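You operate a simulated robot arm through the tools that you are given. There is no shell and no other tool. Be economical: measure what you need, move in short steps, check, and stop when the job is done.

You run a simulated robot arm. Do the job below in one go: nothing can be reset, and whatever is moved stays where it is left.

Task
Polish the tarnish off the gold coaster.
Fine: use the pad with polish from the teal tin, lay the lid on the wide sideboard top meanwhile, put the pad back and the lid on; leave the other coaster alone. Set down upright: polishing pad. What is to be rubbed or washed off counts as gone when no trace of it is left.
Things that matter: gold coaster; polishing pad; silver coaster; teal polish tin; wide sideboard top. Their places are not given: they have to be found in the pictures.

The check looks at the end state, three seconds after you hand in, the way a careful person would. Anything else that was tipped, shoved, dropped, spilled or broken makes it a failure. Lids that push on must go on centred and level and be pressed home; caps that screw on are set level and turned clockwise until they are tight.

Robot
A 6-joint arm with a two-finger parallel gripper, fixed in place. Base frame: the origin is at the foot of the arm, x ahead of it, y to its left, z up; the work surface is at about z = 700. Lengths are in mm, angles in rad, forces in N, time in s.
With the tool pointing down near the work surface it reaches from about 240 to 660 mm from the base axis. Its first joint turns from -1.152 to 1.152 rad. Payload 2.9 kg.
The TCP is the grasp point between the finger pads, 30 mm short of the fingertips. In the tool frame z runs along the fingers and y along their closing line. Largest opening 110 mm; finger width 20, thickness 10; the body of the gripper, 48 by 112 mm, starts 55 mm behind the TCP.
Orientation is that of the tool frame in the base frame, as [roll, pitch, yaw] about the fixed x, y, z axes, in that order (R = Rz(yaw) Ry(pitch) Rx(roll)). With the fingers straight down and closing along the base's y, the tool's x points along the base's -x, its y along +y and its z along -z.

Tools
- The arm moves only by the tool move_arm. Its argument "series" is a list of rows, each a list of 7 numbers: the shift along the tool's x, y, z in mm, then the turn, a rotation vector about the tool's x, y, z in rad, then the finger opening in mm, from 0 to 110. In form: [[dx, dy, dz, ax, ay, az, gripper], ...]. A call has 1 to 8 rows; each row shifts and turns the commanded pose from where the row before left it, along the tool's axes as they then stand. Rows are played at 5 a second. More than 50 mm and 0.15 rad between two rows, or a gripper value outside its range, and nothing of the call is played. A pose out of reach is approached as far as the arm can. The call stops where the force on the tool passes 40 N (or 10 N more than at its start, if that is more) or the arm is blocked; 0.2 s more then pass. Each finger travels about 108 mm/s and halts on what it meets, pressing with about 27 N; the grip force reading is that of the motor and also rises with nothing between the fingers. The clock runs only during rows and for 0.2 s after the last one: add rows that do not move to give the fingers time. It gives the time, the measured TCP pose, the force on the tool (base axes), the opening and the grip force at its end, in the units of the frame above (readings bear some noise), with the torque about the TCP (base axes, N m) and any sound that the robot's microphone picked up, and new pictures: "pictures" is both (left out), scene, wrist or none.
- Cameras (640 x 400 px; columns grow to the right, rows downward): "scene" is fixed at [62.3, 423.4, 1383.1]; the picture's right is [-0.88, -0.47, 0.00], its down [-0.28, 0.52, -0.81] and it looks along [0.38, -0.71, -0.59] (base axes); focal length 329 px, centre (320, 200). "wrist" rides on the gripper at [72, 17, -103] in the tool frame; the picture's right is [-0.23, 0.97, 0.00], its down [-0.76, -0.18, -0.62] and it looks along [-0.61, -0.14, 0.78] (tool axes); focal length 222 px, centre (320, 200).
- point_at(camera, pixels): for up to 12 pixels [column, row] of the newest picture of that camera ("zoom" is the newest enlarged one), the place [x, y, z] in the base frame of the surface seen there, good to about 2 mm. It takes no simulated time.
- zoom(camera, box): a new picture of the part [left, top, right, bottom] of that camera's present view, enlarged. It takes no simulated time.
- finish_job(): hands the job in; it is judged then, once.

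Keep the steps short. Do not move on a guess: measure, check each grasp and each placing, and mend mistakes. In all there are 80 turns and 200 pictures (those below and enlarged ones count). Leave the gripper open and the arm clear of the work at the hand-in unless told otherwise, and finish with a single line.

The tools are called after "Emit:" by a JSON object that holds its "api" and its "payload". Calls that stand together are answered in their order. move_arm: Moves the arm, as the interface text tells. Its arguments: {"type":"object","properties":{"series":{"type":"array","items":{"type":"array","items":{"type":"number"}}},"pictures":{"type":"string","enum":["both","scene","wrist","none"]}},"required":["series"]} The other tools are called the same way: point_at (camera, pixels) gives the place of the surface under pixels of a picture; zoom (camera, box) takes an enlarged picture of a part of a camera's view; finish_job () hands the job in.

At the start:

```text
t: 0.0
eef_pos: [421.0, -293.3, 983.3]
tcp_rot: [-3.142, 0.001, -3.141]
force: [0.2, -0.2, -0.3]
ft_torque: [0.0, -0.01, 0.01]
gripper_width: 110.0
grasp_force: 0.1
```

scene: 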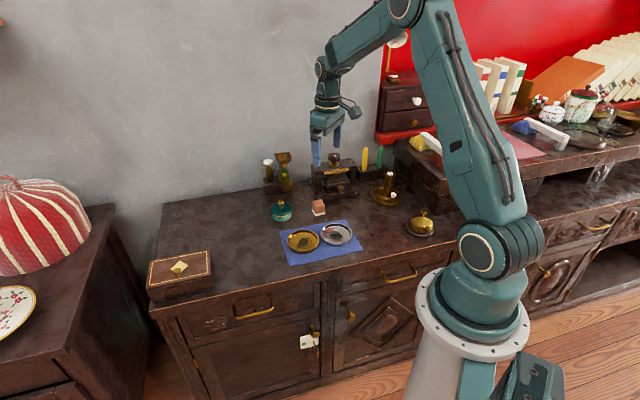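
wrist: 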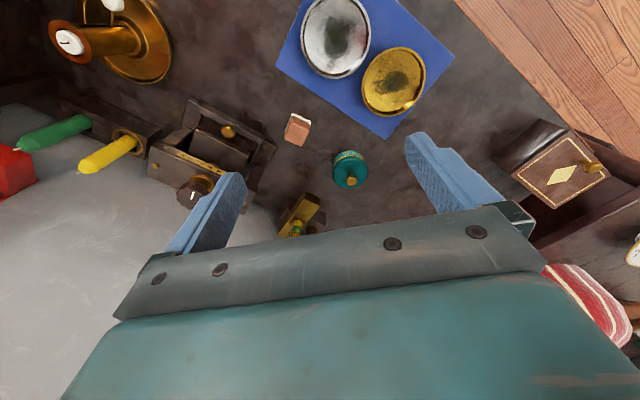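

I see the coasters on a blue cloth, the teal tin near (281,210) in the scene, and a small block, possibly the pad, near (318,207). I'll zoom in on these.

Emit:
{"api": "zoom", "payload": {"camera": "scene", "box": [240, 140, 400, 270]}}

Emit:
{"api": "zoom", "payload": {"camera": "wrist", "box": [260, 0, 460, 220]}}

Emit:
{"api": "point_at", "payload": {"camera": "wrist", "pixels": [[351, 181], [350, 155], [298, 124], [297, 140], [395, 83], [337, 35], [320, 150], [400, 130], [388, 110], [400, 50], [365, 70], [420, 95]]}}

```text
3.08 times, centred on (320, 205) of scene
```

zoom: 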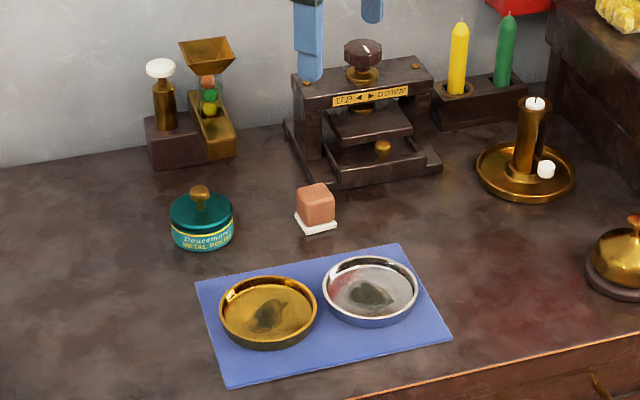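

```text
1.82 times, centred on (360, 110) of wrist
```

zoom: 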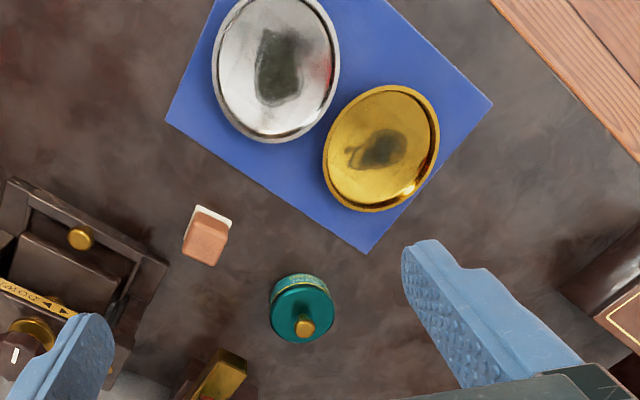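

```text
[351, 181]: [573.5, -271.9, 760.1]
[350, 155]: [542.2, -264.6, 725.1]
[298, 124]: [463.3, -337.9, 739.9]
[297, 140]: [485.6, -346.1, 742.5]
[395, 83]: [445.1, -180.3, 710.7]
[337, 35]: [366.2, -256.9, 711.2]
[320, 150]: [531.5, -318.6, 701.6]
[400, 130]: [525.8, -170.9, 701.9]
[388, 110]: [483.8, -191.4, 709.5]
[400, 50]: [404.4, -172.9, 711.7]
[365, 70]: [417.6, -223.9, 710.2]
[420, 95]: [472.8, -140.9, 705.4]
```

The zooms show the pad (a block with a white felt sole) and the tin with its gold knob. I'll measure their edges.

Emit:
{"api": "point_at", "payload": {"camera": "zoom", "pixels": [[192, 216], [223, 228], [183, 255], [212, 264], [196, 206], [231, 220], [304, 327], [302, 302], [271, 305], [332, 308], [300, 280], [318, 336]]}}

Emit:
{"api": "zoom", "payload": {"camera": "scene", "box": [265, 185, 345, 235]}}

```text
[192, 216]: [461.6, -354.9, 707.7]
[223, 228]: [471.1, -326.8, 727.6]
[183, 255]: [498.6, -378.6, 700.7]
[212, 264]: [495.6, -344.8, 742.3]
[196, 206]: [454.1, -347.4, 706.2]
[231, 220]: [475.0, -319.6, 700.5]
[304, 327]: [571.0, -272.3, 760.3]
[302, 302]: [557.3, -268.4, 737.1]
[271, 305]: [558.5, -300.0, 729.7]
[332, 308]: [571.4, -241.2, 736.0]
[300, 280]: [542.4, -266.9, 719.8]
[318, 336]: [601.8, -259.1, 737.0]
```

```text
8.00 times, centred on (305, 210) of scene
```

zoom: 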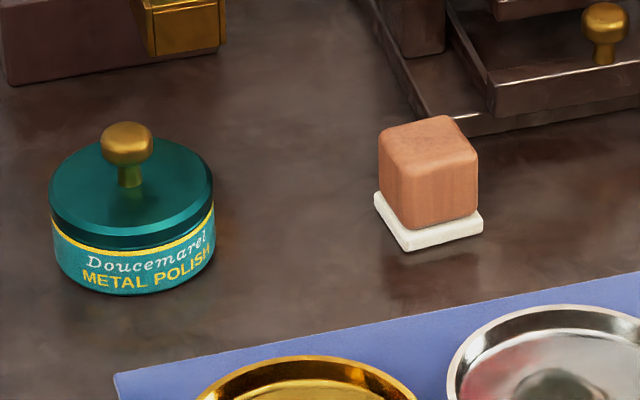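

I'll measure the pad and tin from this sharp view.

Emit:
{"api": "point_at", "payload": {"camera": "zoom", "pixels": [[388, 134], [445, 121], [470, 153], [410, 168], [426, 145], [408, 247], [481, 218], [377, 200], [127, 130], [60, 200], [205, 185], [130, 228]]}}

Emit:
{"api": "point_at", "payload": {"camera": "scene", "pixels": [[304, 240], [304, 228], [304, 251], [290, 240], [319, 238], [336, 234]]}}

```text
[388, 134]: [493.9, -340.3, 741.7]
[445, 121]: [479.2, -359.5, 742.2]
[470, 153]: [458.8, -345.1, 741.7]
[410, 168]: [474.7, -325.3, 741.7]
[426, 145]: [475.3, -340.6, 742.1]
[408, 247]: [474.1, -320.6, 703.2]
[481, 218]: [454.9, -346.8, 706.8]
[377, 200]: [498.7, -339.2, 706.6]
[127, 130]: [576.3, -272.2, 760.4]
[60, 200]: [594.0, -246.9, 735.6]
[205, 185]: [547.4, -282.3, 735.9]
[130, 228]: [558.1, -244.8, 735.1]
```

```text
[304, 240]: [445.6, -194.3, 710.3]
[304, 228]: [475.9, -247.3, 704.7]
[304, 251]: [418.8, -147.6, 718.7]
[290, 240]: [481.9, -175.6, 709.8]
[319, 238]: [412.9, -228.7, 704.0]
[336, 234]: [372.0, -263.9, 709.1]
```

Pad: centre ≈(477,-342), faces at about 53.5°, height 742, felt sole about 32 square. Lid knob ≈(574,-272), top at 760. Next I'll check the neighbouring objects and a free place for the lid.

Emit:
{"api": "point_at", "payload": {"camera": "scene", "pixels": [[268, 162], [284, 155], [290, 180], [272, 188], [235, 235], [250, 215], [260, 240], [215, 215], [205, 255], [245, 260], [334, 170], [281, 262]]}}

Emit:
{"api": "zoom", "payload": {"camera": "scene", "box": [275, 215, 371, 275]}}

```text
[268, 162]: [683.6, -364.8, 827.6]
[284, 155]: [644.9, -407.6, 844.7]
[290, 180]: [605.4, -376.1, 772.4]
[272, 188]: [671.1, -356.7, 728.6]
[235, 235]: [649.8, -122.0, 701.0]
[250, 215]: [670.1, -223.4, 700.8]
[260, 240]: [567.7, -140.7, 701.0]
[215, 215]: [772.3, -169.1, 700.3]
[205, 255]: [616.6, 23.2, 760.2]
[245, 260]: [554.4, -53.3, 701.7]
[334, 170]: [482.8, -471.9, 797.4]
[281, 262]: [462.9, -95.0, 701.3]
```

```text
6.67 times, centred on (323, 245) of scene
```

zoom: 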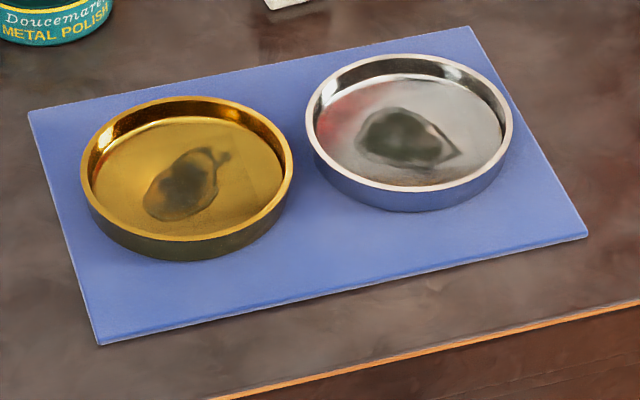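

Emit:
{"api": "point_at", "payload": {"camera": "zoom", "pixels": [[87, 170], [288, 155], [190, 100], [192, 236], [165, 215], [222, 155], [150, 205], [195, 150], [210, 195], [310, 110], [230, 220], [130, 130]]}}

```text
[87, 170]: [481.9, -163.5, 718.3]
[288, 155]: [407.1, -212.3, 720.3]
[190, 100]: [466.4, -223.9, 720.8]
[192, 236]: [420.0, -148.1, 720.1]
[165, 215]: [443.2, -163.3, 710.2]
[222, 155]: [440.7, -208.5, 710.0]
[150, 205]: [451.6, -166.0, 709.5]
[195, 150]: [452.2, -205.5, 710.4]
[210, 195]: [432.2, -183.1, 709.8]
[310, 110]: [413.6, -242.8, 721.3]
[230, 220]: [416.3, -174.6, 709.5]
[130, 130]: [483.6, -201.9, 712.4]
```

Gold coaster: centre ≈(444,-187), rim z 720, floor z 710, tarnish x 432–455, y -162 to -210. Lid first: I'll move above the knob.

Emit:
{"api": "move_arm", "payload": {"series": [[-38, 5.3, 20, 0, 0, 0, 60], [-38, 5.3, 30, 0, 0, 0, 50], [-38, 5.3, 30, 0, 0, 0, 40], [-39, 5.4, 30, 0, 0, 0, 40], [0, 0, 40, 0, 0, 0, 40], [0, 0, 0, 0, 0, 0, 40]]}}

```text
t: 1.4
eef_pos: [573.8, -273.4, 834.7]
tcp_rot: [3.14, 0.0, -3.14]
force: [0.7, 0.6, -0.1]
ft_torque: [0.0, 0.02, 0.02]
gripper_width: 39.8
grasp_force: 0.1
```

scene: 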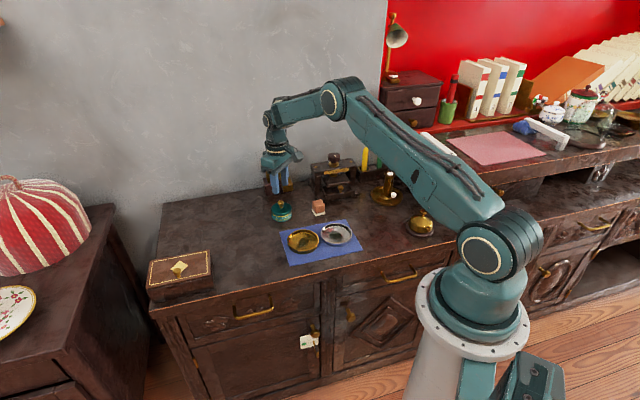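
wrist: 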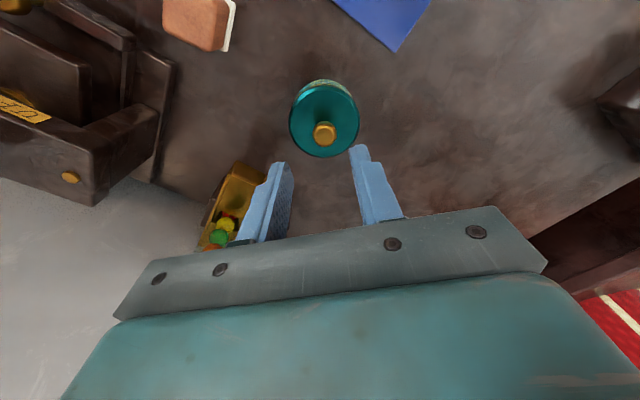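

The knob is at wrist (324,132). I'll measure it closely.

Emit:
{"api": "point_at", "payload": {"camera": "wrist", "pixels": [[324, 127], [314, 133], [334, 131], [324, 143], [291, 118], [358, 113], [325, 156], [322, 88]]}}

Emit:
{"api": "zoom", "payload": {"camera": "wrist", "box": [260, 60, 390, 170]}}

```text
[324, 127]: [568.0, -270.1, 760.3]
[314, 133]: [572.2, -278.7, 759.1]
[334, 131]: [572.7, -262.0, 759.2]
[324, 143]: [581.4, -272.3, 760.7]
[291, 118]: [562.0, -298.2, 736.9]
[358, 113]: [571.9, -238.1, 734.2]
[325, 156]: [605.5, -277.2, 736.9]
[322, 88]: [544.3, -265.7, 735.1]
```

```text
3.64 times, centred on (325, 115) of wrist
```

zoom: 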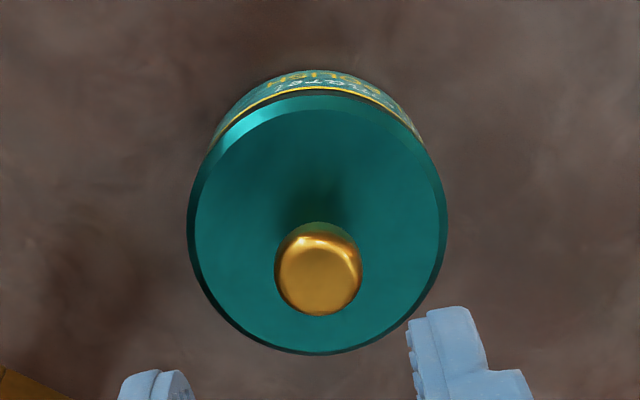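

Knob centre ≈(574.5,-271). I'll descend to TCP z≈772 (tips at 742, above the lid's 737) and close gently.

Emit:
{"api": "move_arm", "payload": {"series": [[-0.5, 2, 25, 0, 0, 0, 40], [0, 0, 25, 0, 0, 0, 40], [0, 0, 13, 0, 0, 0, 40], [0, 0, 0, 0, 0, 0, 40], [0, 0, 0, 0, 0, 0, 22], [0, 0, 0, 0, 0, 0, 12], [0, 0, 0, 0, 0, 0, 10], [0, 0, 0, 0, 0, 0, 10]]}}

```text
t: 3.2
eef_pos: [574.4, -270.5, 770.5]
tcp_rot: [3.141, 0.002, -3.141]
force: [-0.6, 0.0, 0.4]
ft_torque: [0.01, 0.01, -0.02]
gripper_width: 19.1
grasp_force: 26.7
heard: snap
```

scene: 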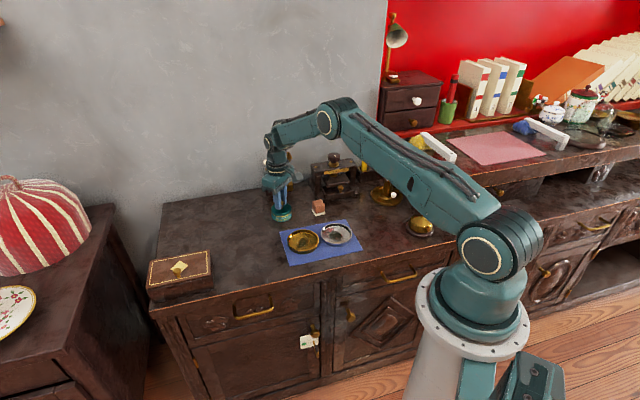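
wrist: 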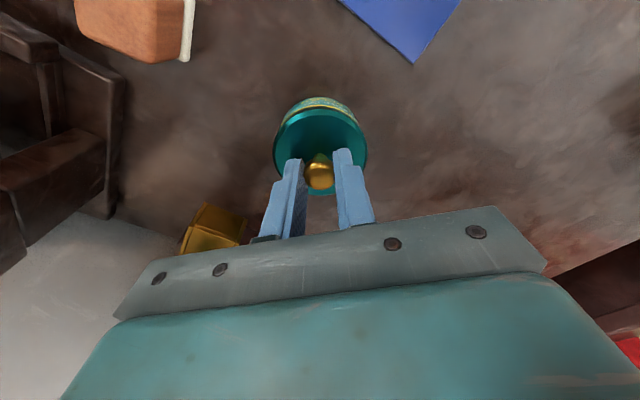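

The knob is gripped at 19 mm and the microphone heard a snap. I'll lift slowly by 6 mm.

Emit:
{"api": "move_arm", "payload": {"series": [[0, 0, -2, 0, 0, 0, 10], [0, 0, -2, 0, 0, 0, 10], [0, 0, -2, 0, 0, 0, 10]]}}

Emit:
{"api": "zoom", "payload": {"camera": "scene", "box": [255, 185, 335, 235]}}

```text
t: 4.0
eef_pos: [575.7, -268.8, 776.0]
tcp_rot: [-3.14, -0.001, 3.141]
force: [0.2, -0.6, 0.1]
ft_torque: [0.02, -0.02, -0.02]
gripper_width: 19.0
grasp_force: 26.7
```

scene: 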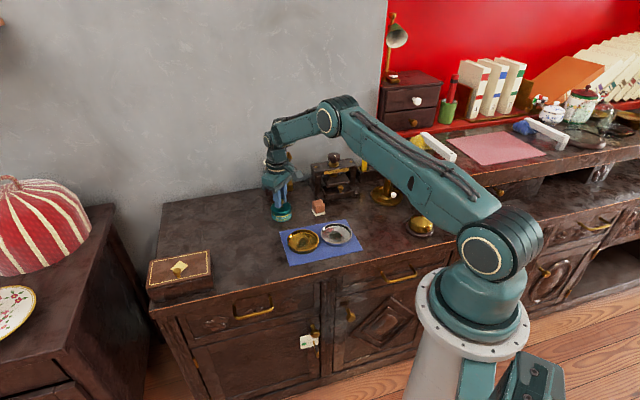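
wrist: 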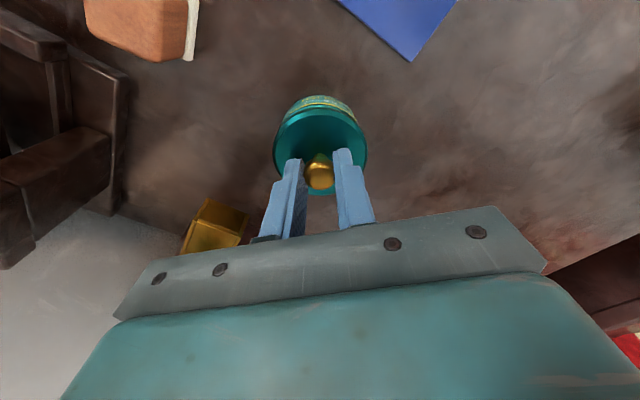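

```text
8.00 times, centred on (295, 210) of scene
```

zoom: 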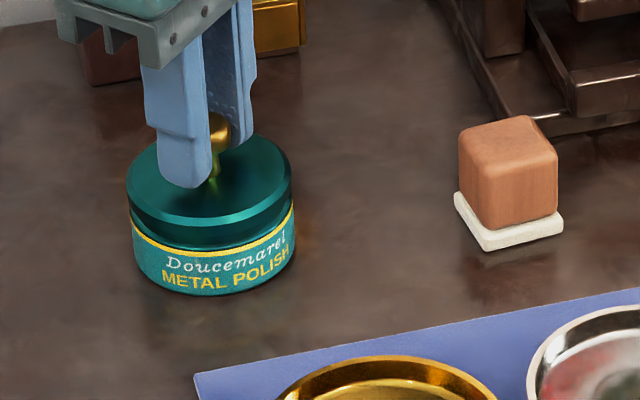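

No strong resistance. I'll lift another 15 mm to see whether the lid comes away by itself.

Emit:
{"api": "move_arm", "payload": {"series": [[0, 0, -3, 0, 0, 0, 10], [0, 0, -4, 0, 0, 0, 10], [0, 0, -4, 0, 0, 0, 10], [0, 0, -4, 0, 0, 0, 10]], "pictures": "none"}}

Emit:
{"api": "zoom", "payload": {"camera": "scene", "box": [255, 185, 335, 235]}}

```text
t: 5.0
eef_pos: [574.8, -269.6, 790.0]
tcp_rot: [-3.141, 0.0, 3.141]
force: [-0.2, -0.8, 0.1]
ft_torque: [0.0, 0.01, 0.03]
gripper_width: 19.0
grasp_force: 27.3
```

```text
8.00 times, centred on (295, 210) of scene
```

zoom: 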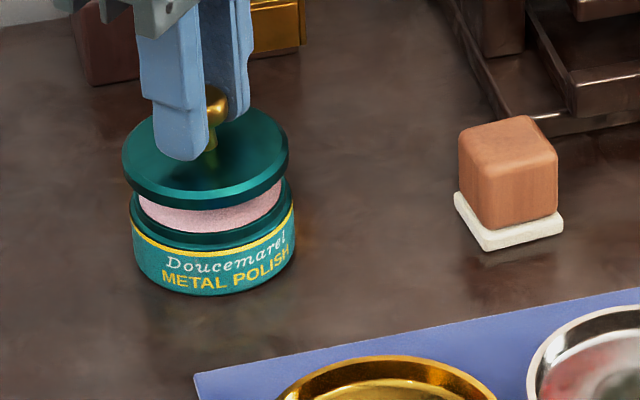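

The lid is free and the pink polish is visible underneath. I'll carry the lid to clear table around (560,-110).

Emit:
{"api": "move_arm", "payload": {"series": [[0, 0, -30, 0, 0, 0, 10], [3, 40, -5, 0, 0, 0, 10], [4, 40, 0, 0, 0, 0, 10], [4, 40, 0, 0, 0, 0, 10], [4, 40, 0, 0, 0, 0, 10], [0, 0, 30, 0, 0, 0, 10], [0, 0, 30, 0, 0, 0, 10], [0, 0, 0, 0, 0, 0, 10]]}}

Emit:
{"api": "zoom", "payload": {"camera": "scene", "box": [215, 180, 311, 260]}}

```text
t: 6.8
eef_pos: [561.7, -108.5, 765.7]
tcp_rot: [3.141, 0.001, 3.141]
force: [0.0, 0.9, -0.3]
ft_torque: [-0.03, 0.0, 0.03]
gripper_width: 19.3
grasp_force: 27.4
```

scene: 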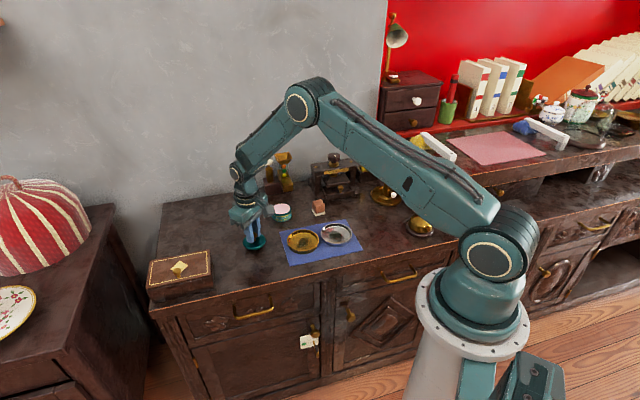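
wrist: 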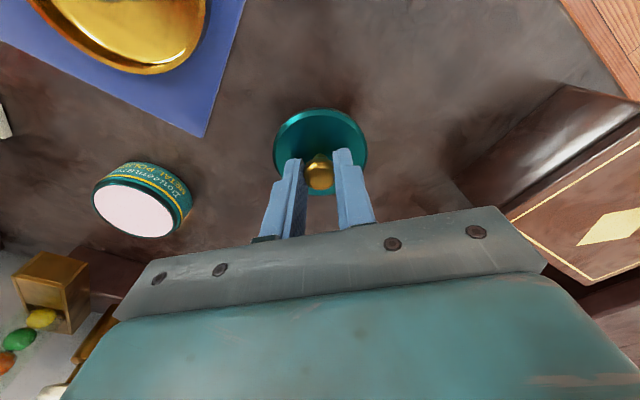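

```text
5.00 times, centred on (263, 220) of scene
```

zoom: 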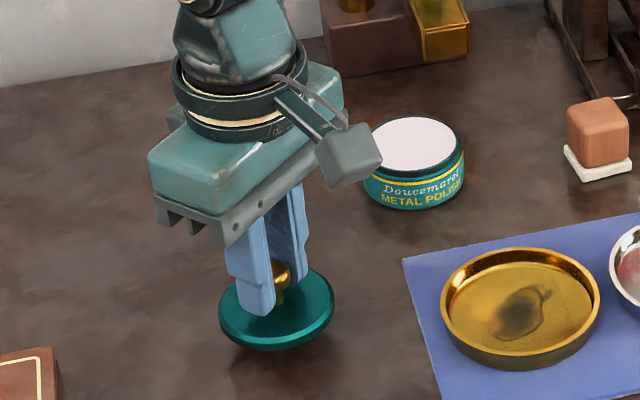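

The tin is open with polish nearly up to its rim. I'll measure it and lower the lid further.

Emit:
{"api": "point_at", "payload": {"camera": "zoom", "pixels": [[412, 143], [370, 150], [462, 145], [415, 118], [412, 178], [390, 140], [440, 140]]}}

Emit:
{"api": "move_arm", "payload": {"series": [[0, 0, 8, 0, 0, 0, 10], [0, 0, 4, 0, 0, 0, 10], [0, 0, 2, 0, 0, 0, 10], [0, 0, 0, 0, 0, 0, 10]], "pictures": "none"}}

Emit:
{"api": "zoom", "payload": {"camera": "scene", "box": [215, 180, 311, 260]}}

```text
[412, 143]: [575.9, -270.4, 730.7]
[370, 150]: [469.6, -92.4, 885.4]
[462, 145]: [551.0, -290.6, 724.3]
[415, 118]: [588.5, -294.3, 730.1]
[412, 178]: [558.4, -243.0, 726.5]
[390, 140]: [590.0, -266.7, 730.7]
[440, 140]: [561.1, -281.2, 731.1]
```

```text
t: 7.8
eef_pos: [560.7, -108.7, 751.2]
tcp_rot: [-3.14, 0.0, 3.14]
force: [-0.1, 1.1, 0.0]
ft_torque: [-0.04, -0.01, -0.01]
gripper_width: 18.9
grasp_force: 26.9
```

```text
5.00 times, centred on (263, 220) of scene
```

zoom: 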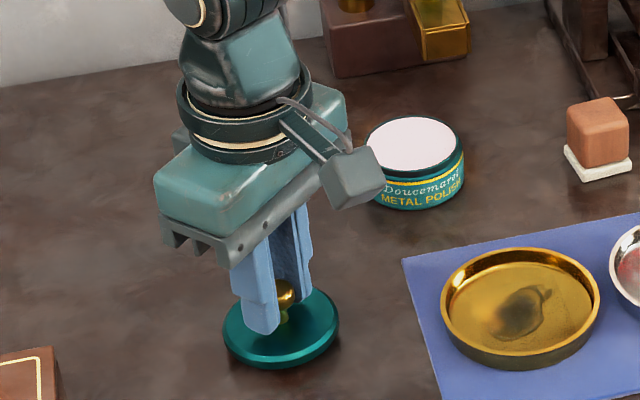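

Polish surface is at z≈730.7, level with the rim. The lid is still above the table, so I'll go down slowly.

Emit:
{"api": "move_arm", "payload": {"series": [[0, 0, 1.5, 0, 0, 0, 10], [0, 0, 1.5, 0, 0, 0, 10], [0, 0, 1.5, 0, 0, 0, 10], [0, 0, 0, 0, 0, 0, 10]], "pictures": "none"}}

Emit:
{"api": "zoom", "payload": {"camera": "scene", "box": [235, 215, 291, 260]}}

```text
t: 8.8
eef_pos: [559.9, -109.2, 747.0]
tcp_rot: [-3.141, 0.0, -3.141]
force: [-0.5, 0.1, -0.6]
ft_torque: [0.02, 0.05, -0.02]
gripper_width: 19.3
grasp_force: 26.9
```

```text
8.89 times, centred on (263, 238) of scene
```

zoom: 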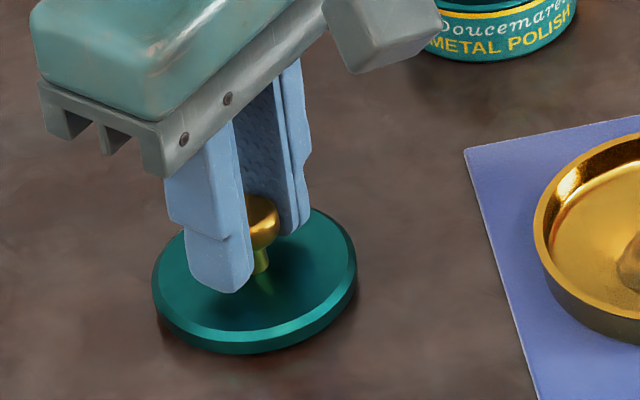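

Emit:
{"api": "move_arm", "payload": {"series": [[0, 0, 1, 0, 0, 0, 10], [0, 0, 1, 0, 0, 0, 10], [0, 0, 1, 0, 0, 0, 10], [0, 0, 0, 0, 0, 0, 10]], "pictures": "none"}}

Emit:
{"api": "point_at", "payload": {"camera": "scene", "pixels": [[254, 244], [250, 236], [262, 240]]}}

```text
t: 9.8
eef_pos: [558.6, -108.6, 744.4]
tcp_rot: [3.141, 0.001, 3.141]
force: [-1.0, -0.2, -0.7]
ft_torque: [0.02, 0.0, 0.0]
gripper_width: 18.9
grasp_force: 27.0
```

```text
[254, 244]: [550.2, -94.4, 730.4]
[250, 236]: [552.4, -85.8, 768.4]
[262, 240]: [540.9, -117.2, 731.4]
```

Emit:
{"api": "zoom", "payload": {"camera": "scene", "box": [235, 215, 291, 260]}}

Emit:
{"api": "point_at", "payload": {"camera": "zoom", "pixels": [[320, 270], [270, 310], [335, 250], [180, 290]]}}

```text
8.89 times, centred on (263, 238) of scene
```

zoom: 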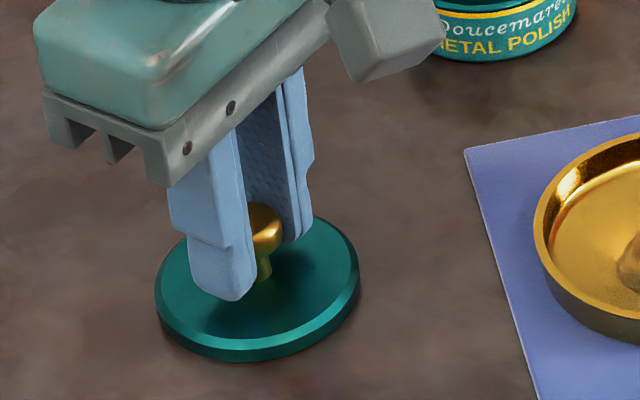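

```text
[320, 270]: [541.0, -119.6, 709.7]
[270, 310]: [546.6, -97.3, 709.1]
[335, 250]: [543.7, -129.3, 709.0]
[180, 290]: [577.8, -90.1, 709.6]
```

Lid top is at 709.5, so it's nearly down. I'll go on in 1 mm steps until contact.

Emit:
{"api": "move_arm", "payload": {"series": [[0, 0, 1, 0, 0, 0, 10], [0, 0, 1, 0, 0, 0, 10], [0, 0, 0, 0, 0, 0, 10]], "pictures": "none"}}

Emit:
{"api": "point_at", "payload": {"camera": "scene", "pixels": [[271, 245], [265, 250]]}}

```text
t: 10.6
eef_pos: [558.6, -110.4, 740.4]
tcp_rot: [-3.142, 0.001, -3.142]
force: [0.6, 0.3, -0.2]
ft_torque: [-0.02, 0.02, 0.02]
gripper_width: 19.2
grasp_force: 27.1
```

```text
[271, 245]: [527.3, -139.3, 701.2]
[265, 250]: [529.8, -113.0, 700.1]
```

Emit:
{"api": "move_arm", "payload": {"series": [[0, 0, 0.8, 0, 0, 0, 10], [0, 0, 0.8, 0, 0, 0, 10], [0, 0, 0, 0, 0, 0, 10]], "pictures": "none"}}

Emit:
{"api": "zoom", "payload": {"camera": "scene", "box": [235, 215, 291, 260]}}

Emit:
{"api": "point_at", "payload": {"camera": "zoom", "pixels": [[320, 275], [270, 315], [335, 258]]}}

```text
t: 11.4
eef_pos: [559.4, -109.1, 740.2]
tcp_rot: [-3.142, 0.0, -3.141]
force: [-0.7, -0.1, -0.4]
ft_torque: [-0.02, 0.0, 0.0]
gripper_width: 19.2
grasp_force: 26.9
```

```text
8.89 times, centred on (263, 238) of scene
```

zoom: 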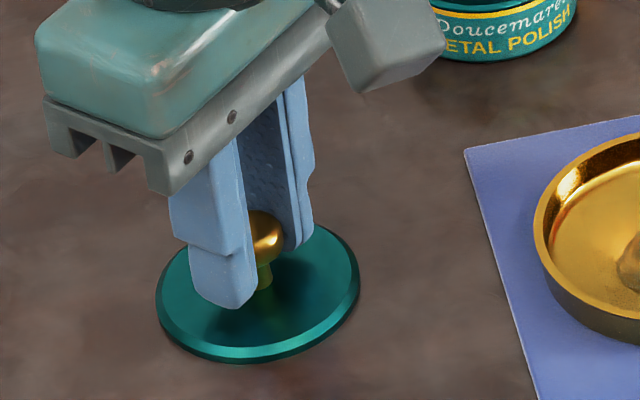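

```text
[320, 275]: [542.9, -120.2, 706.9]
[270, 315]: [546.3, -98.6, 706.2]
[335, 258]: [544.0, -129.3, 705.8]
```

Lid top is at 706 and the lid is about 6 mm thick, so it's at or near the table. I'll press 1 mm more and watch the force.

Emit:
{"api": "move_arm", "payload": {"series": [[0, 0, 0.7, 0, 0, 0, 10], [0, 0, 0.7, 0, 0, 0, 10], [0, 0, 0, 0, 0, 0, 10]], "pictures": "none"}}

```text
t: 12.2
eef_pos: [559.0, -109.2, 738.5]
tcp_rot: [-3.141, 0.0, 3.141]
force: [0.0, -0.5, -0.2]
ft_torque: [-0.03, 0.01, -0.01]
gripper_width: 19.2
grasp_force: 26.6
```

Emit:
{"api": "zoom", "payload": {"camera": "scene", "box": [235, 215, 291, 260]}}

Emit:
{"api": "point_at", "payload": {"camera": "zoom", "pixels": [[320, 277], [270, 317], [335, 262], [200, 320]]}}

```text
8.89 times, centred on (263, 238) of scene
```

zoom: 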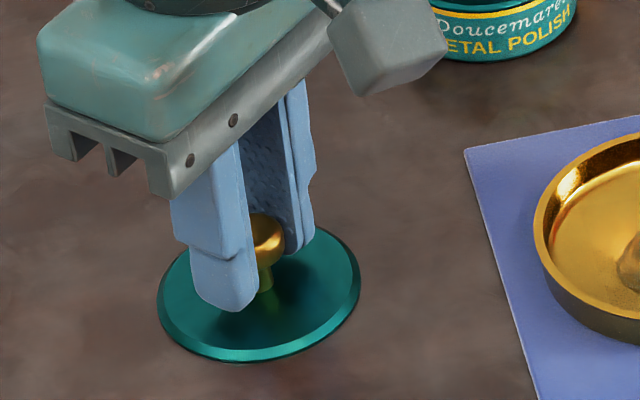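

```text
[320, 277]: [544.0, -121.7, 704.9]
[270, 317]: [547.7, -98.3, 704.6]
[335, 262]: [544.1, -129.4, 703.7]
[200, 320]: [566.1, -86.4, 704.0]
```

I'll stop pressing and open the fingers a little, then look.

Emit:
{"api": "move_arm", "payload": {"series": [[0, 0, -0.7, 0, 0, 0, 10], [0, 0, -0.7, 0, 0, 0, 10], [0, 0, 0, 0, 0, 0, 20], [0, 0, 0, 0, 0, 0, 24], [0, 0, 0, 0, 0, 0, 40], [0, 0, 0, 0, 0, 0, 40]], "pictures": "none"}}

Emit:
{"api": "zoom", "payload": {"camera": "scene", "box": [235, 215, 291, 260]}}

Emit:
{"api": "point_at", "payload": {"camera": "zoom", "pixels": [[320, 277], [270, 317], [180, 290], [240, 330]]}}

```text
t: 13.6
eef_pos: [558.3, -109.3, 740.1]
tcp_rot: [-3.139, 0.001, 3.141]
force: [0.3, -0.3, -1.1]
ft_torque: [0.0, 0.01, 0.03]
gripper_width: 39.7
grasp_force: 0.2
```

```text
8.89 times, centred on (263, 238) of scene
```

zoom: 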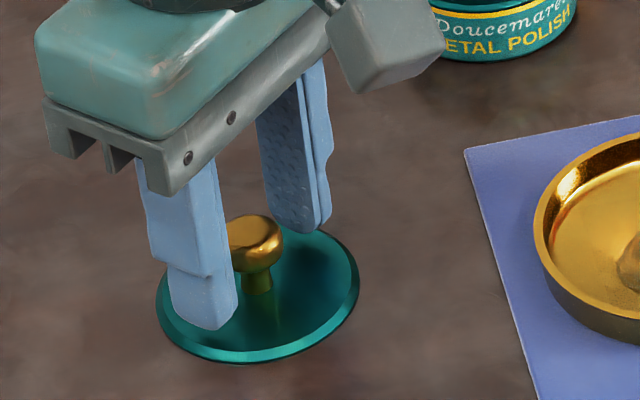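

```text
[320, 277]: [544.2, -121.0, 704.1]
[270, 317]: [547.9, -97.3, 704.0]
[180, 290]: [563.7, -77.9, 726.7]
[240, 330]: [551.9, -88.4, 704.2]
```

The lid lies flat and released at about (559,-109). I'll rise and travel to above the pad.

Emit:
{"api": "move_arm", "payload": {"series": [[0, 0, -30, 0, 0, 0, 40], [0, 0, -40, 0, 0, 0, 60], [16, -46, 0, 0, 0, 0, 60], [16, -46, 0, 0, 0, 0, 60], [16, -47, 0, 0, 0, 0, 60], [16, -47, 0, 0, 0, 0, 60], [17, -47, 0, 0, 0, 0, 60], [0, 0, 0, 0, 0, 0, 60]], "pictures": "none"}}

Emit:
{"api": "move_arm", "payload": {"series": [[0, 0, 0, 0, 0, 0.13, 60], [0, 0, 0, 0, 0, 0.13, 60], [0, 0, 0, 0, 0, 0.13, 60], [0, 0, 0, 0, 0, 0.13, 60], [0, 0, 0, 0, 0, 0.117, 60], [0, 0, 0, 0, 0, 0, 60]]}}

```text
t: 15.4
eef_pos: [478.1, -343.0, 812.4]
tcp_rot: [-3.14, -0.001, -3.14]
force: [-0.5, 0.3, 0.1]
ft_torque: [0.01, -0.02, 0.0]
gripper_width: 60.0
grasp_force: 0.0
```

```text
t: 16.8
eef_pos: [478.8, -340.6, 810.4]
tcp_rot: [-3.141, 0.0, 2.502]
force: [0.0, 0.4, 0.2]
ft_torque: [0.02, 0.0, 0.01]
gripper_width: 59.9
grasp_force: 0.0
```

scene: 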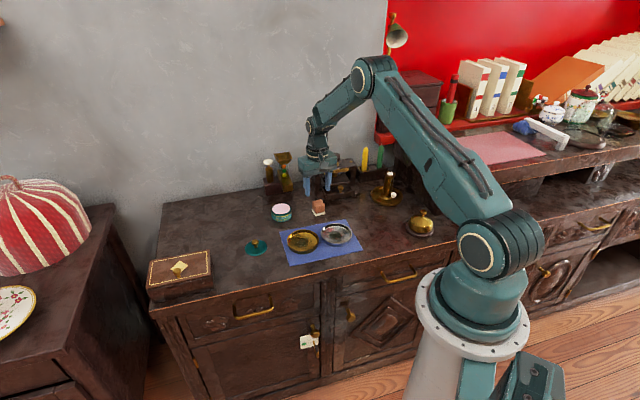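
wrist: 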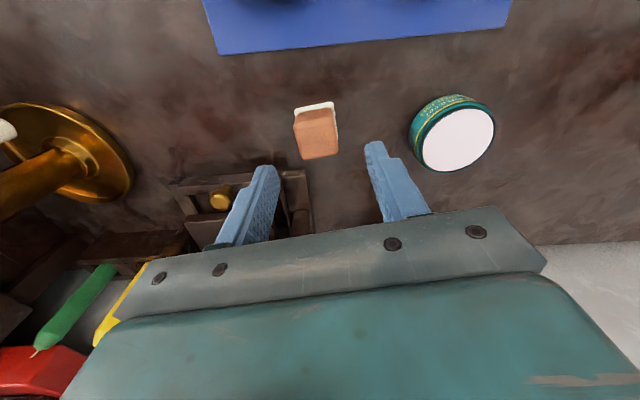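

I'm over the pad with the wrist yaw at 53.4° along the faces. I'll re-measure the pad top from here.

Emit:
{"api": "zoom", "payload": {"camera": "wrist", "box": [270, 80, 370, 180]}}

Emit:
{"api": "point_at", "payload": {"camera": "wrist", "pixels": [[302, 157], [336, 151], [300, 132], [335, 128], [318, 140], [295, 108], [335, 103]]}}

```text
4.00 times, centred on (320, 130) of wrist
```

zoom: 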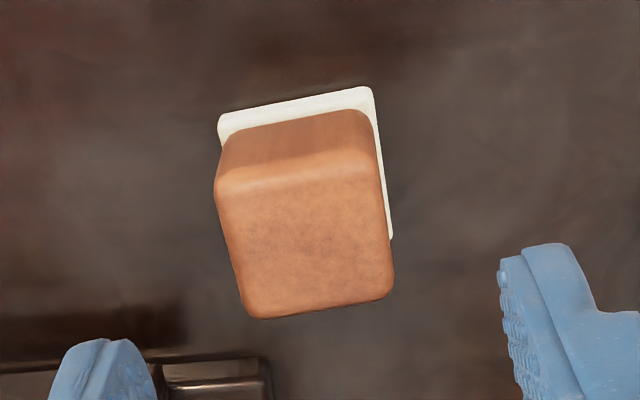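

```text
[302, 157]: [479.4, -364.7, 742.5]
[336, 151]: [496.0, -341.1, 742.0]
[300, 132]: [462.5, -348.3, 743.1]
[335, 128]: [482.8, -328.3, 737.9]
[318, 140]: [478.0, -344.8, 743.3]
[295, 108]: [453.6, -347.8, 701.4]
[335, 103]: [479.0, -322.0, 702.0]
```

Pad centre ≈(478.5,-343.5). Small correction, descend to TCP z≈750, then close.

Emit:
{"api": "move_arm", "payload": {"series": [[-1.3, -2, 20, 0, 0, 0, 60], [0, 0, 20, 0, 0, 0, 60], [0, 0, 12, 0, 0, 0, 60], [0, 0, 8, 0, 0, 0, 60], [0, 0, 0, 0, 0, 0, 44], [0, 0, 0, 0, 0, 0, 34], [0, 0, 0, 0, 0, 0, 22], [0, 0, 0, 0, 0, 0, 20]]}}

Emit:
{"api": "zoom", "payload": {"camera": "scene", "box": [280, 170, 360, 235]}}

```text
t: 18.6
eef_pos: [476.7, -345.3, 749.5]
tcp_rot: [3.142, -0.002, 2.504]
force: [0.2, -0.4, -0.6]
ft_torque: [0.0, 0.01, -0.02]
gripper_width: 33.0
grasp_force: 27.1
```

scene: 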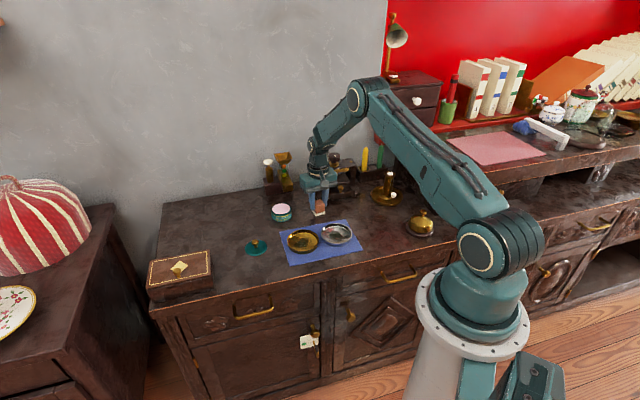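
wrist: 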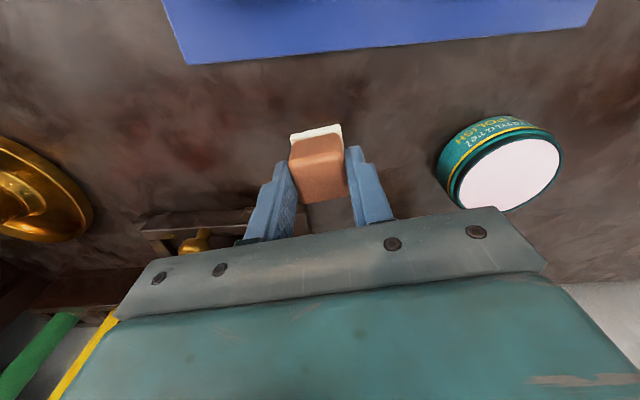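

```text
6.15 times, centred on (320, 202) of scene
```

zoom: 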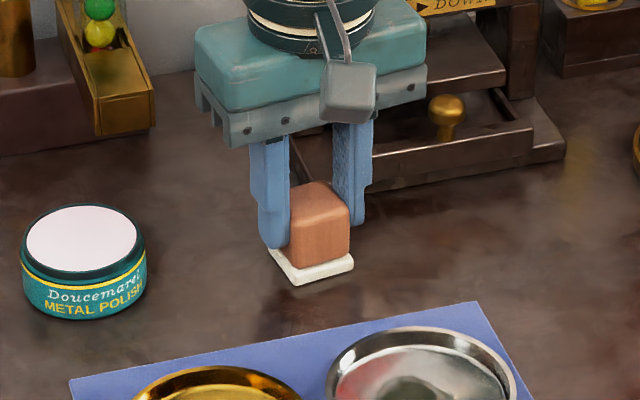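

The pad is gripped squarely (33 mm). Pad bottom is about 49 mm below the TCP. I'll lift and carry it above the tin centre (574.5,-270).

Emit:
{"api": "move_arm", "payload": {"series": [[0, 0, -30, 0, 0, 0, 20], [0, 0, -25, 0, 0, 0, 20], [-11, 39.3, 0, 0, 0, 0, 20], [-11, 39.3, 0, 0, 0, 0, 20], [-11, 39.3, 0, 0, 0, 0, 20], [0, 0, 0, 0, 0, 0, 20]], "pictures": "scene"}}

Emit:
{"api": "zoom", "payload": {"camera": "scene", "box": [245, 160, 325, 225]}}

```text
t: 20.0
eef_pos: [576.7, -266.7, 808.5]
tcp_rot: [3.142, 0.0, 2.505]
force: [-0.2, -0.2, -0.7]
ft_torque: [-0.02, 0.0, -0.04]
gripper_width: 33.1
grasp_force: 26.9
```

scene: 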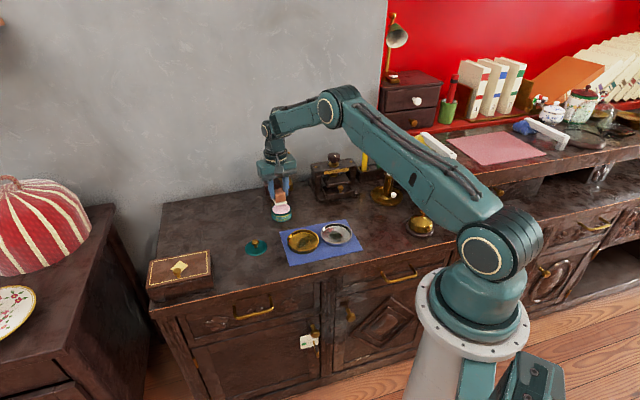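

```text
6.15 times, centred on (285, 192) of scene
```

zoom: 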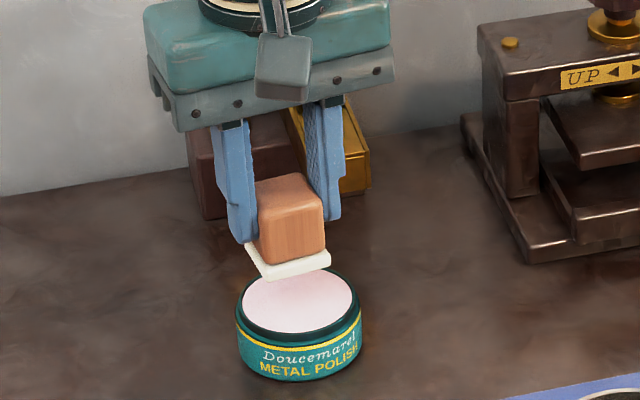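

Centred within a few mm. I'll nudge and descend to just above the polish (contact expected at TCP ≈780).

Emit:
{"api": "move_arm", "payload": {"series": [[-0.5, -2.5, 12, 0, 0, 0, 20], [0, 0, 10, 0, 0, 0, 20], [0, 0, 3, 0, 0, 0, 20], [0, 0, 1.5, 0, 0, 0, 20], [0, 0, 1.5, 0, 0, 0, 20], [0, 0, 0, 0, 0, 0, 20]], "pictures": "none"}}

Emit:
{"api": "zoom", "payload": {"camera": "scene", "box": [245, 160, 325, 225]}}

```text
t: 21.4
eef_pos: [575.2, -271.7, 780.5]
tcp_rot: [3.141, 0.002, 2.505]
force: [-6.4, 3.3, 25.2]
ft_torque: [0.18, 0.36, -0.01]
gripper_width: 33.0
grasp_force: 27.1
```

```text
6.15 times, centred on (285, 192) of scene
```

zoom: 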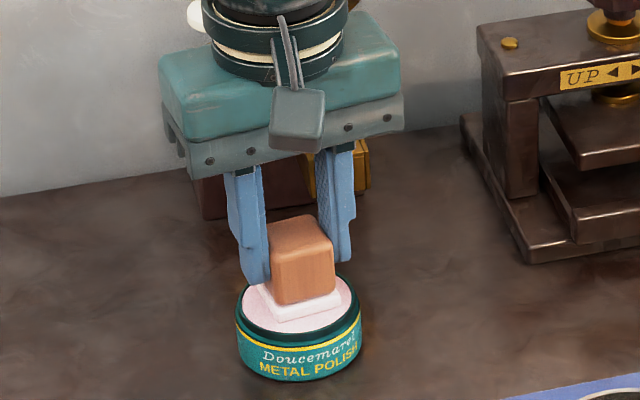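

Contact at 25 N and the felt is turning pink. I'll lift off and check the felt and the tin.

Emit:
{"api": "move_arm", "payload": {"series": [[0, 0, -1, 0, 0, 0, 20], [0, 0, -5, 0, 0, 0, 20], [0, 0, -25, 0, 0, 0, 20], [0, 0, 0, 0, 0, 0, 20]], "pictures": "none"}}

Emit:
{"api": "zoom", "payload": {"camera": "scene", "box": [245, 160, 325, 225]}}

```text
t: 22.4
eef_pos: [573.1, -271.7, 809.0]
tcp_rot: [-3.141, -0.001, 2.505]
force: [0.3, 0.2, 0.1]
ft_torque: [0.01, -0.03, 0.03]
gripper_width: 32.7
grasp_force: 27.3
```

```text
6.15 times, centred on (285, 192) of scene
```

zoom: 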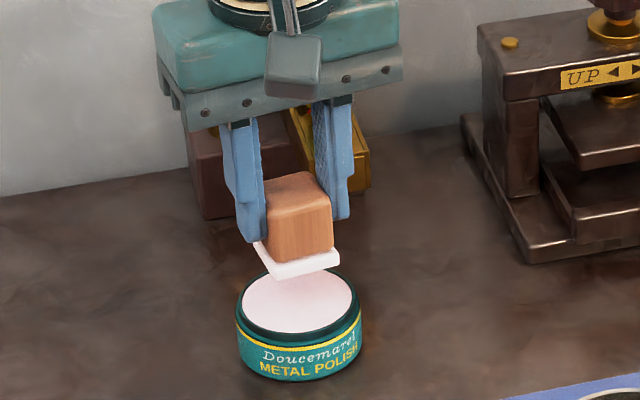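

The felt is pink with polish. Now I'll carry it above the gold coaster's centre (444,-187).

Emit:
{"api": "move_arm", "payload": {"series": [[38.5, -2.2, 0, 0, 0, 0, 20], [38.5, -2.2, 0, 0, 0, 0, 20], [38.5, -2.2, 0, 0, 0, 0, 20], [38.5, -2.2, 0, 0, 0, 0, 20], [0, 0, 20, 0, 0, 0, 20], [0, 0, 18, 0, 0, 0, 20], [0, 0, 0, 0, 0, 0, 20]], "pictures": "scene"}}

Emit:
{"api": "zoom", "payload": {"camera": "scene", "box": [275, 205, 355, 270]}}

```text
t: 24.0
eef_pos: [443.6, -186.9, 770.9]
tcp_rot: [3.141, 0.002, 2.504]
force: [0.3, 0.7, -0.6]
ft_torque: [0.02, 0.02, 0.02]
gripper_width: 33.1
grasp_force: 27.2
```

scene: 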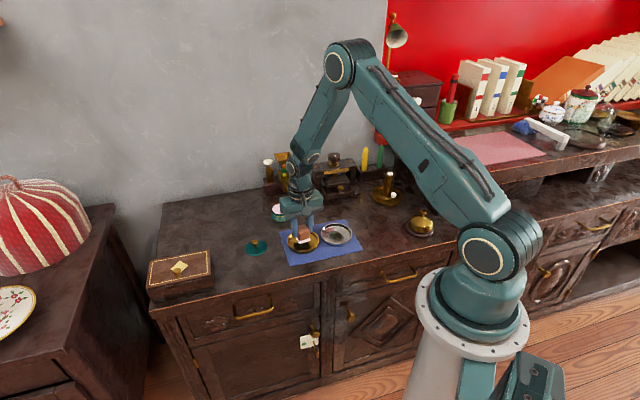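

```text
6.15 times, centred on (315, 238) of scene
```

zoom: 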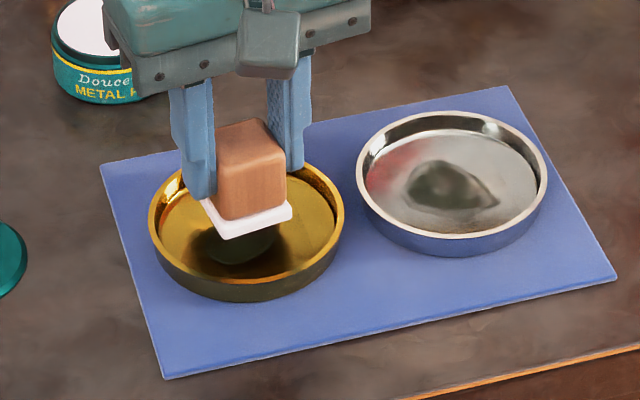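

The pad is centred over the coaster. I'll lower it gently to contact.

Emit:
{"api": "move_arm", "payload": {"series": [[0, 0, 8, 0, 0, 0, 20], [0, 0, 2, 0, 0, 0, 20], [0, 0, 1, 0, 0, 0, 20], [0, 0, 0, 0, 0, 0, 20]], "pictures": "none"}}

```text
t: 25.0
eef_pos: [444.9, -187.3, 759.3]
tcp_rot: [3.141, 0.001, 2.506]
force: [-0.6, -0.9, -0.4]
ft_torque: [-0.01, 0.0, 0.01]
gripper_width: 33.1
grasp_force: 26.8
```

Emit:
{"api": "move_arm", "payload": {"series": [[0, 0, 0.7, 0, 0, 0, 20], [0, 0, 0, 0, 0, 0, 20]], "pictures": "none"}}

```text
t: 25.6
eef_pos: [445.5, -188.1, 758.6]
tcp_rot: [-3.141, 0.0, 2.504]
force: [0.1, -0.3, 0.2]
ft_torque: [0.0, 0.03, -0.04]
gripper_width: 32.6
grasp_force: 26.7
```

Emit:
{"api": "move_arm", "payload": {"series": [[0, 0, 0.7, 0, 0, 0, 20], [0, 0, 0, 0, 0, 0, 20]], "pictures": "none"}}

```text
t: 26.2
eef_pos: [446.0, -189.0, 758.3]
tcp_rot: [3.141, 0.0, 2.504]
force: [-2.3, -0.3, 4.3]
ft_torque: [-0.08, 0.01, 0.0]
gripper_width: 33.0
grasp_force: 26.6
```

Contact at 4 N. I'll press slightly more and rub a loop in short strokes.

Emit:
{"api": "move_arm", "payload": {"series": [[0, 4, 0.4, 0, 0, 0, 20], [0, 6, 0, 0, 0, 0, 20], [7, 0, 0, 0, 0, 0, 20], [-7, -3, 0, 0, 0, 0, 20], [-7, -4, 0, 0, 0, 0, 20], [0, -8, 0, 0, 0, 0, 20], [7, -5, 0, 0, 0, 0, 20], [0, 10, 0, 0, 0, 0, 20]], "pictures": "none"}}

Emit:
{"api": "zoom", "payload": {"camera": "scene", "box": [275, 205, 355, 270]}}

```text
t: 28.0
eef_pos: [443.7, -188.4, 757.7]
tcp_rot: [-3.137, 0.001, 2.501]
force: [-5.4, -9.5, 26.8]
ft_torque: [-0.35, 0.09, -0.04]
gripper_width: 32.8
grasp_force: 27.4
```

```text
6.15 times, centred on (315, 238) of scene
```

zoom: 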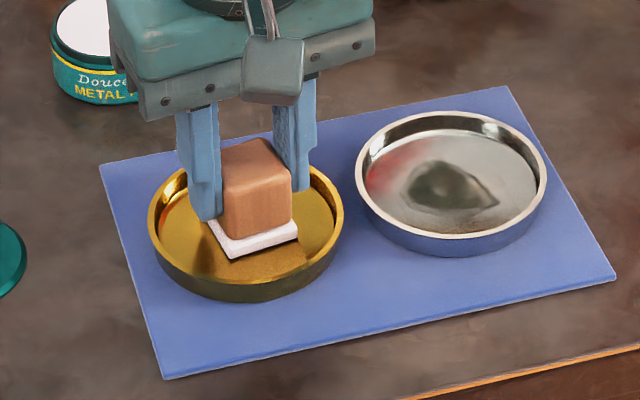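

Tarnish is coming off and the coaster hasn't moved. I'll ease the force slightly and rub another wider loop.

Emit:
{"api": "move_arm", "payload": {"series": [[8, 5, -0.3, 0, 0, 0, 20], [0, 6, 0, 0, 0, 0, 20], [-8, 2, 0, 0, 0, 0, 20], [-9, -3, 0, 0, 0, 0, 20], [-4, -8, 0, 0, 0, 0, 20], [2, -9, 0, 0, 0, 0, 20], [8, -5, 0, 0, 0, 0, 20], [8, 2, 0, 0, 0, 0, 20]], "pictures": "none"}}

Emit:
{"api": "move_arm", "payload": {"series": [[4, 10, 0, 0, 0, 0, 20], [-9, 0, 0, 0, 0, 0, 20], [0, 0, -2, 0, 0, 0, 20], [0, 0, -30, 0, 0, 0, 20], [50, 0, 0, 0, 0, 0, 20], [50, 0, 0, 0, 0, 0, 20], [0, 0, 0, 0, 0, 0, 20]], "pictures": "none"}}

Emit:
{"api": "zoom", "payload": {"camera": "scene", "box": [275, 205, 355, 270]}}

```text
t: 29.8
eef_pos: [433.7, -191.9, 758.7]
tcp_rot: [-3.142, 0.001, 2.506]
force: [-0.8, -0.4, -1.6]
ft_torque: [0.0, -0.01, 0.0]
gripper_width: 33.0
grasp_force: 26.4
```

```text
t: 31.4
eef_pos: [364.9, -128.8, 791.4]
tcp_rot: [3.141, -0.001, 2.505]
force: [-0.2, -0.3, -0.4]
ft_torque: [-0.02, 0.01, 0.0]
gripper_width: 33.1
grasp_force: 26.7
```

```text
6.15 times, centred on (315, 238) of scene
```

zoom: 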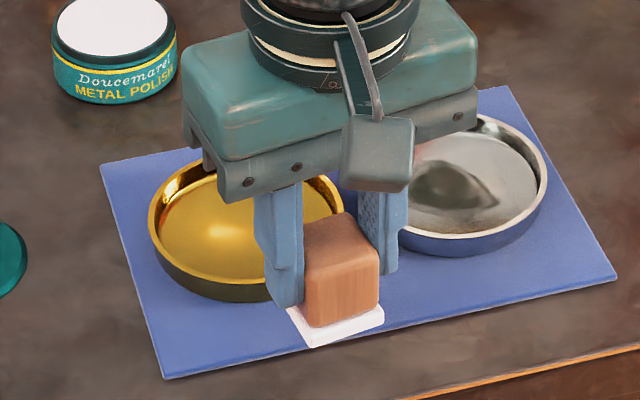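

The visible coaster looks clean. I'll move the pad towards its home (477,-344) so I can see the whole coaster before setting it down.

Emit:
{"api": "move_arm", "payload": {"series": [[0, 0, -20, 0, 0, 0, 20], [-43.6, -21, 0, 0, 0, 0, 20], [-43.6, -21, 0, 0, 0, 0, 20], [-43.6, -21, 0, 0, 0, 0, 20], [-43.6, -21, 0, 0, 0, 0, 20], [-43.6, -21, 0, 0, 0, 0, 20], [0, 0, 0, 0, 0, 0, 20]], "pictures": "wrist"}}

Emit:
{"api": "zoom", "payload": {"camera": "scene", "box": [282, 222, 330, 258]}}

Emit:
{"api": "zoom", "payload": {"camera": "scene", "box": [275, 180, 365, 270]}}

```text
t: 33.0
eef_pos: [474.9, -339.5, 810.3]
tcp_rot: [-3.141, -0.001, 2.505]
force: [-0.1, -0.1, -0.6]
ft_torque: [-0.01, -0.01, -0.04]
gripper_width: 33.0
grasp_force: 26.4
```

wrist: 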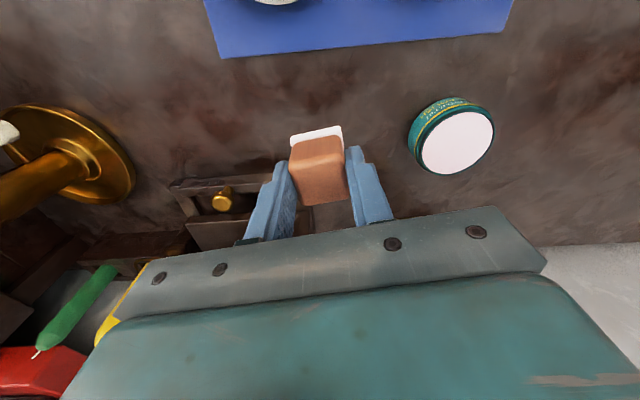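

```text
11.11 times, centred on (306, 240) of scene
```

zoom: 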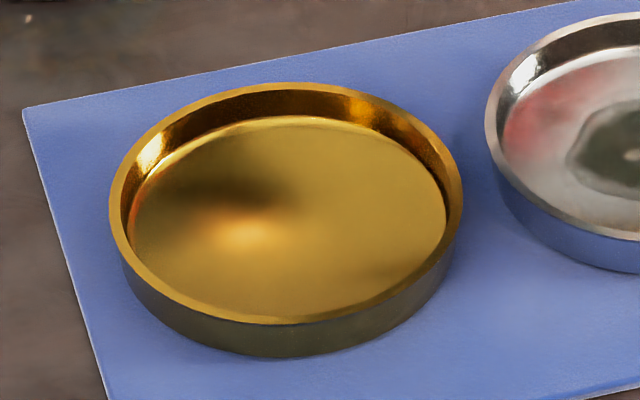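

```text
4.44 times, centred on (320, 225) of scene
```

zoom: 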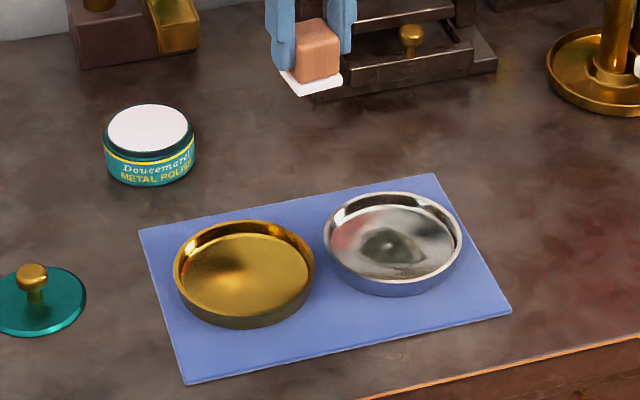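

The coaster looks clean. The soft dark patch is probably a reflection of the arm. I'll raise the wrist camera for a second angle before I put the pad down.

Emit:
{"api": "move_arm", "payload": {"series": [[0, 0, -45, 0, 0, 0, 20], [25, 0, -40, 0, 0, 0, 20], [40, 0, -25, 0, 0, 0, 20], [40, 0, 0, 0, 0, 0, 20], [0, 0, 0, 0, 0, 0, 20]], "pictures": "wrist"}}

Emit:
{"api": "zoom", "payload": {"camera": "scene", "box": [282, 222, 330, 258]}}

```text
t: 34.2
eef_pos: [392.5, -280.7, 919.2]
tcp_rot: [-3.141, -0.001, 2.505]
force: [-0.9, 0.2, -1.0]
ft_torque: [-0.01, 0.02, -0.03]
gripper_width: 33.0
grasp_force: 26.9
```

wrist: 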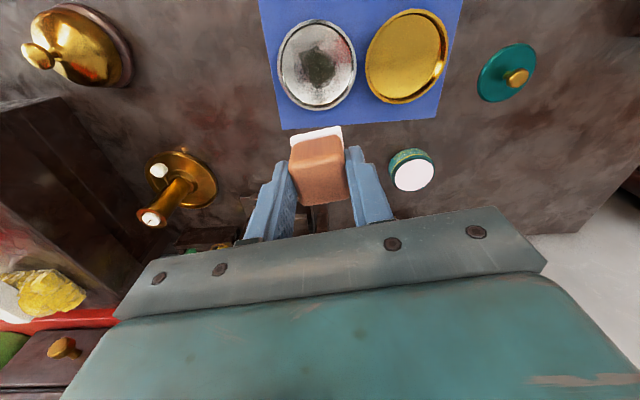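

```text
11.11 times, centred on (306, 240) of scene
```

zoom: 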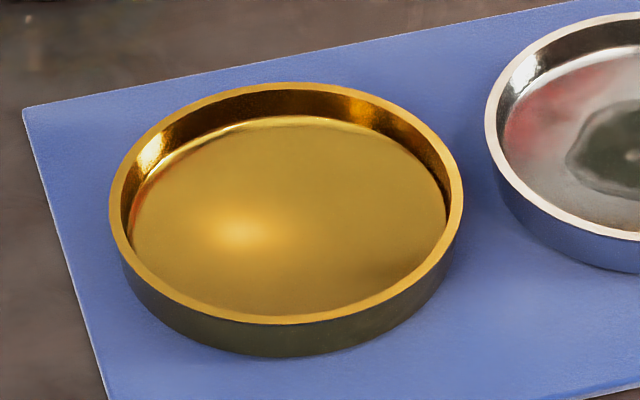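

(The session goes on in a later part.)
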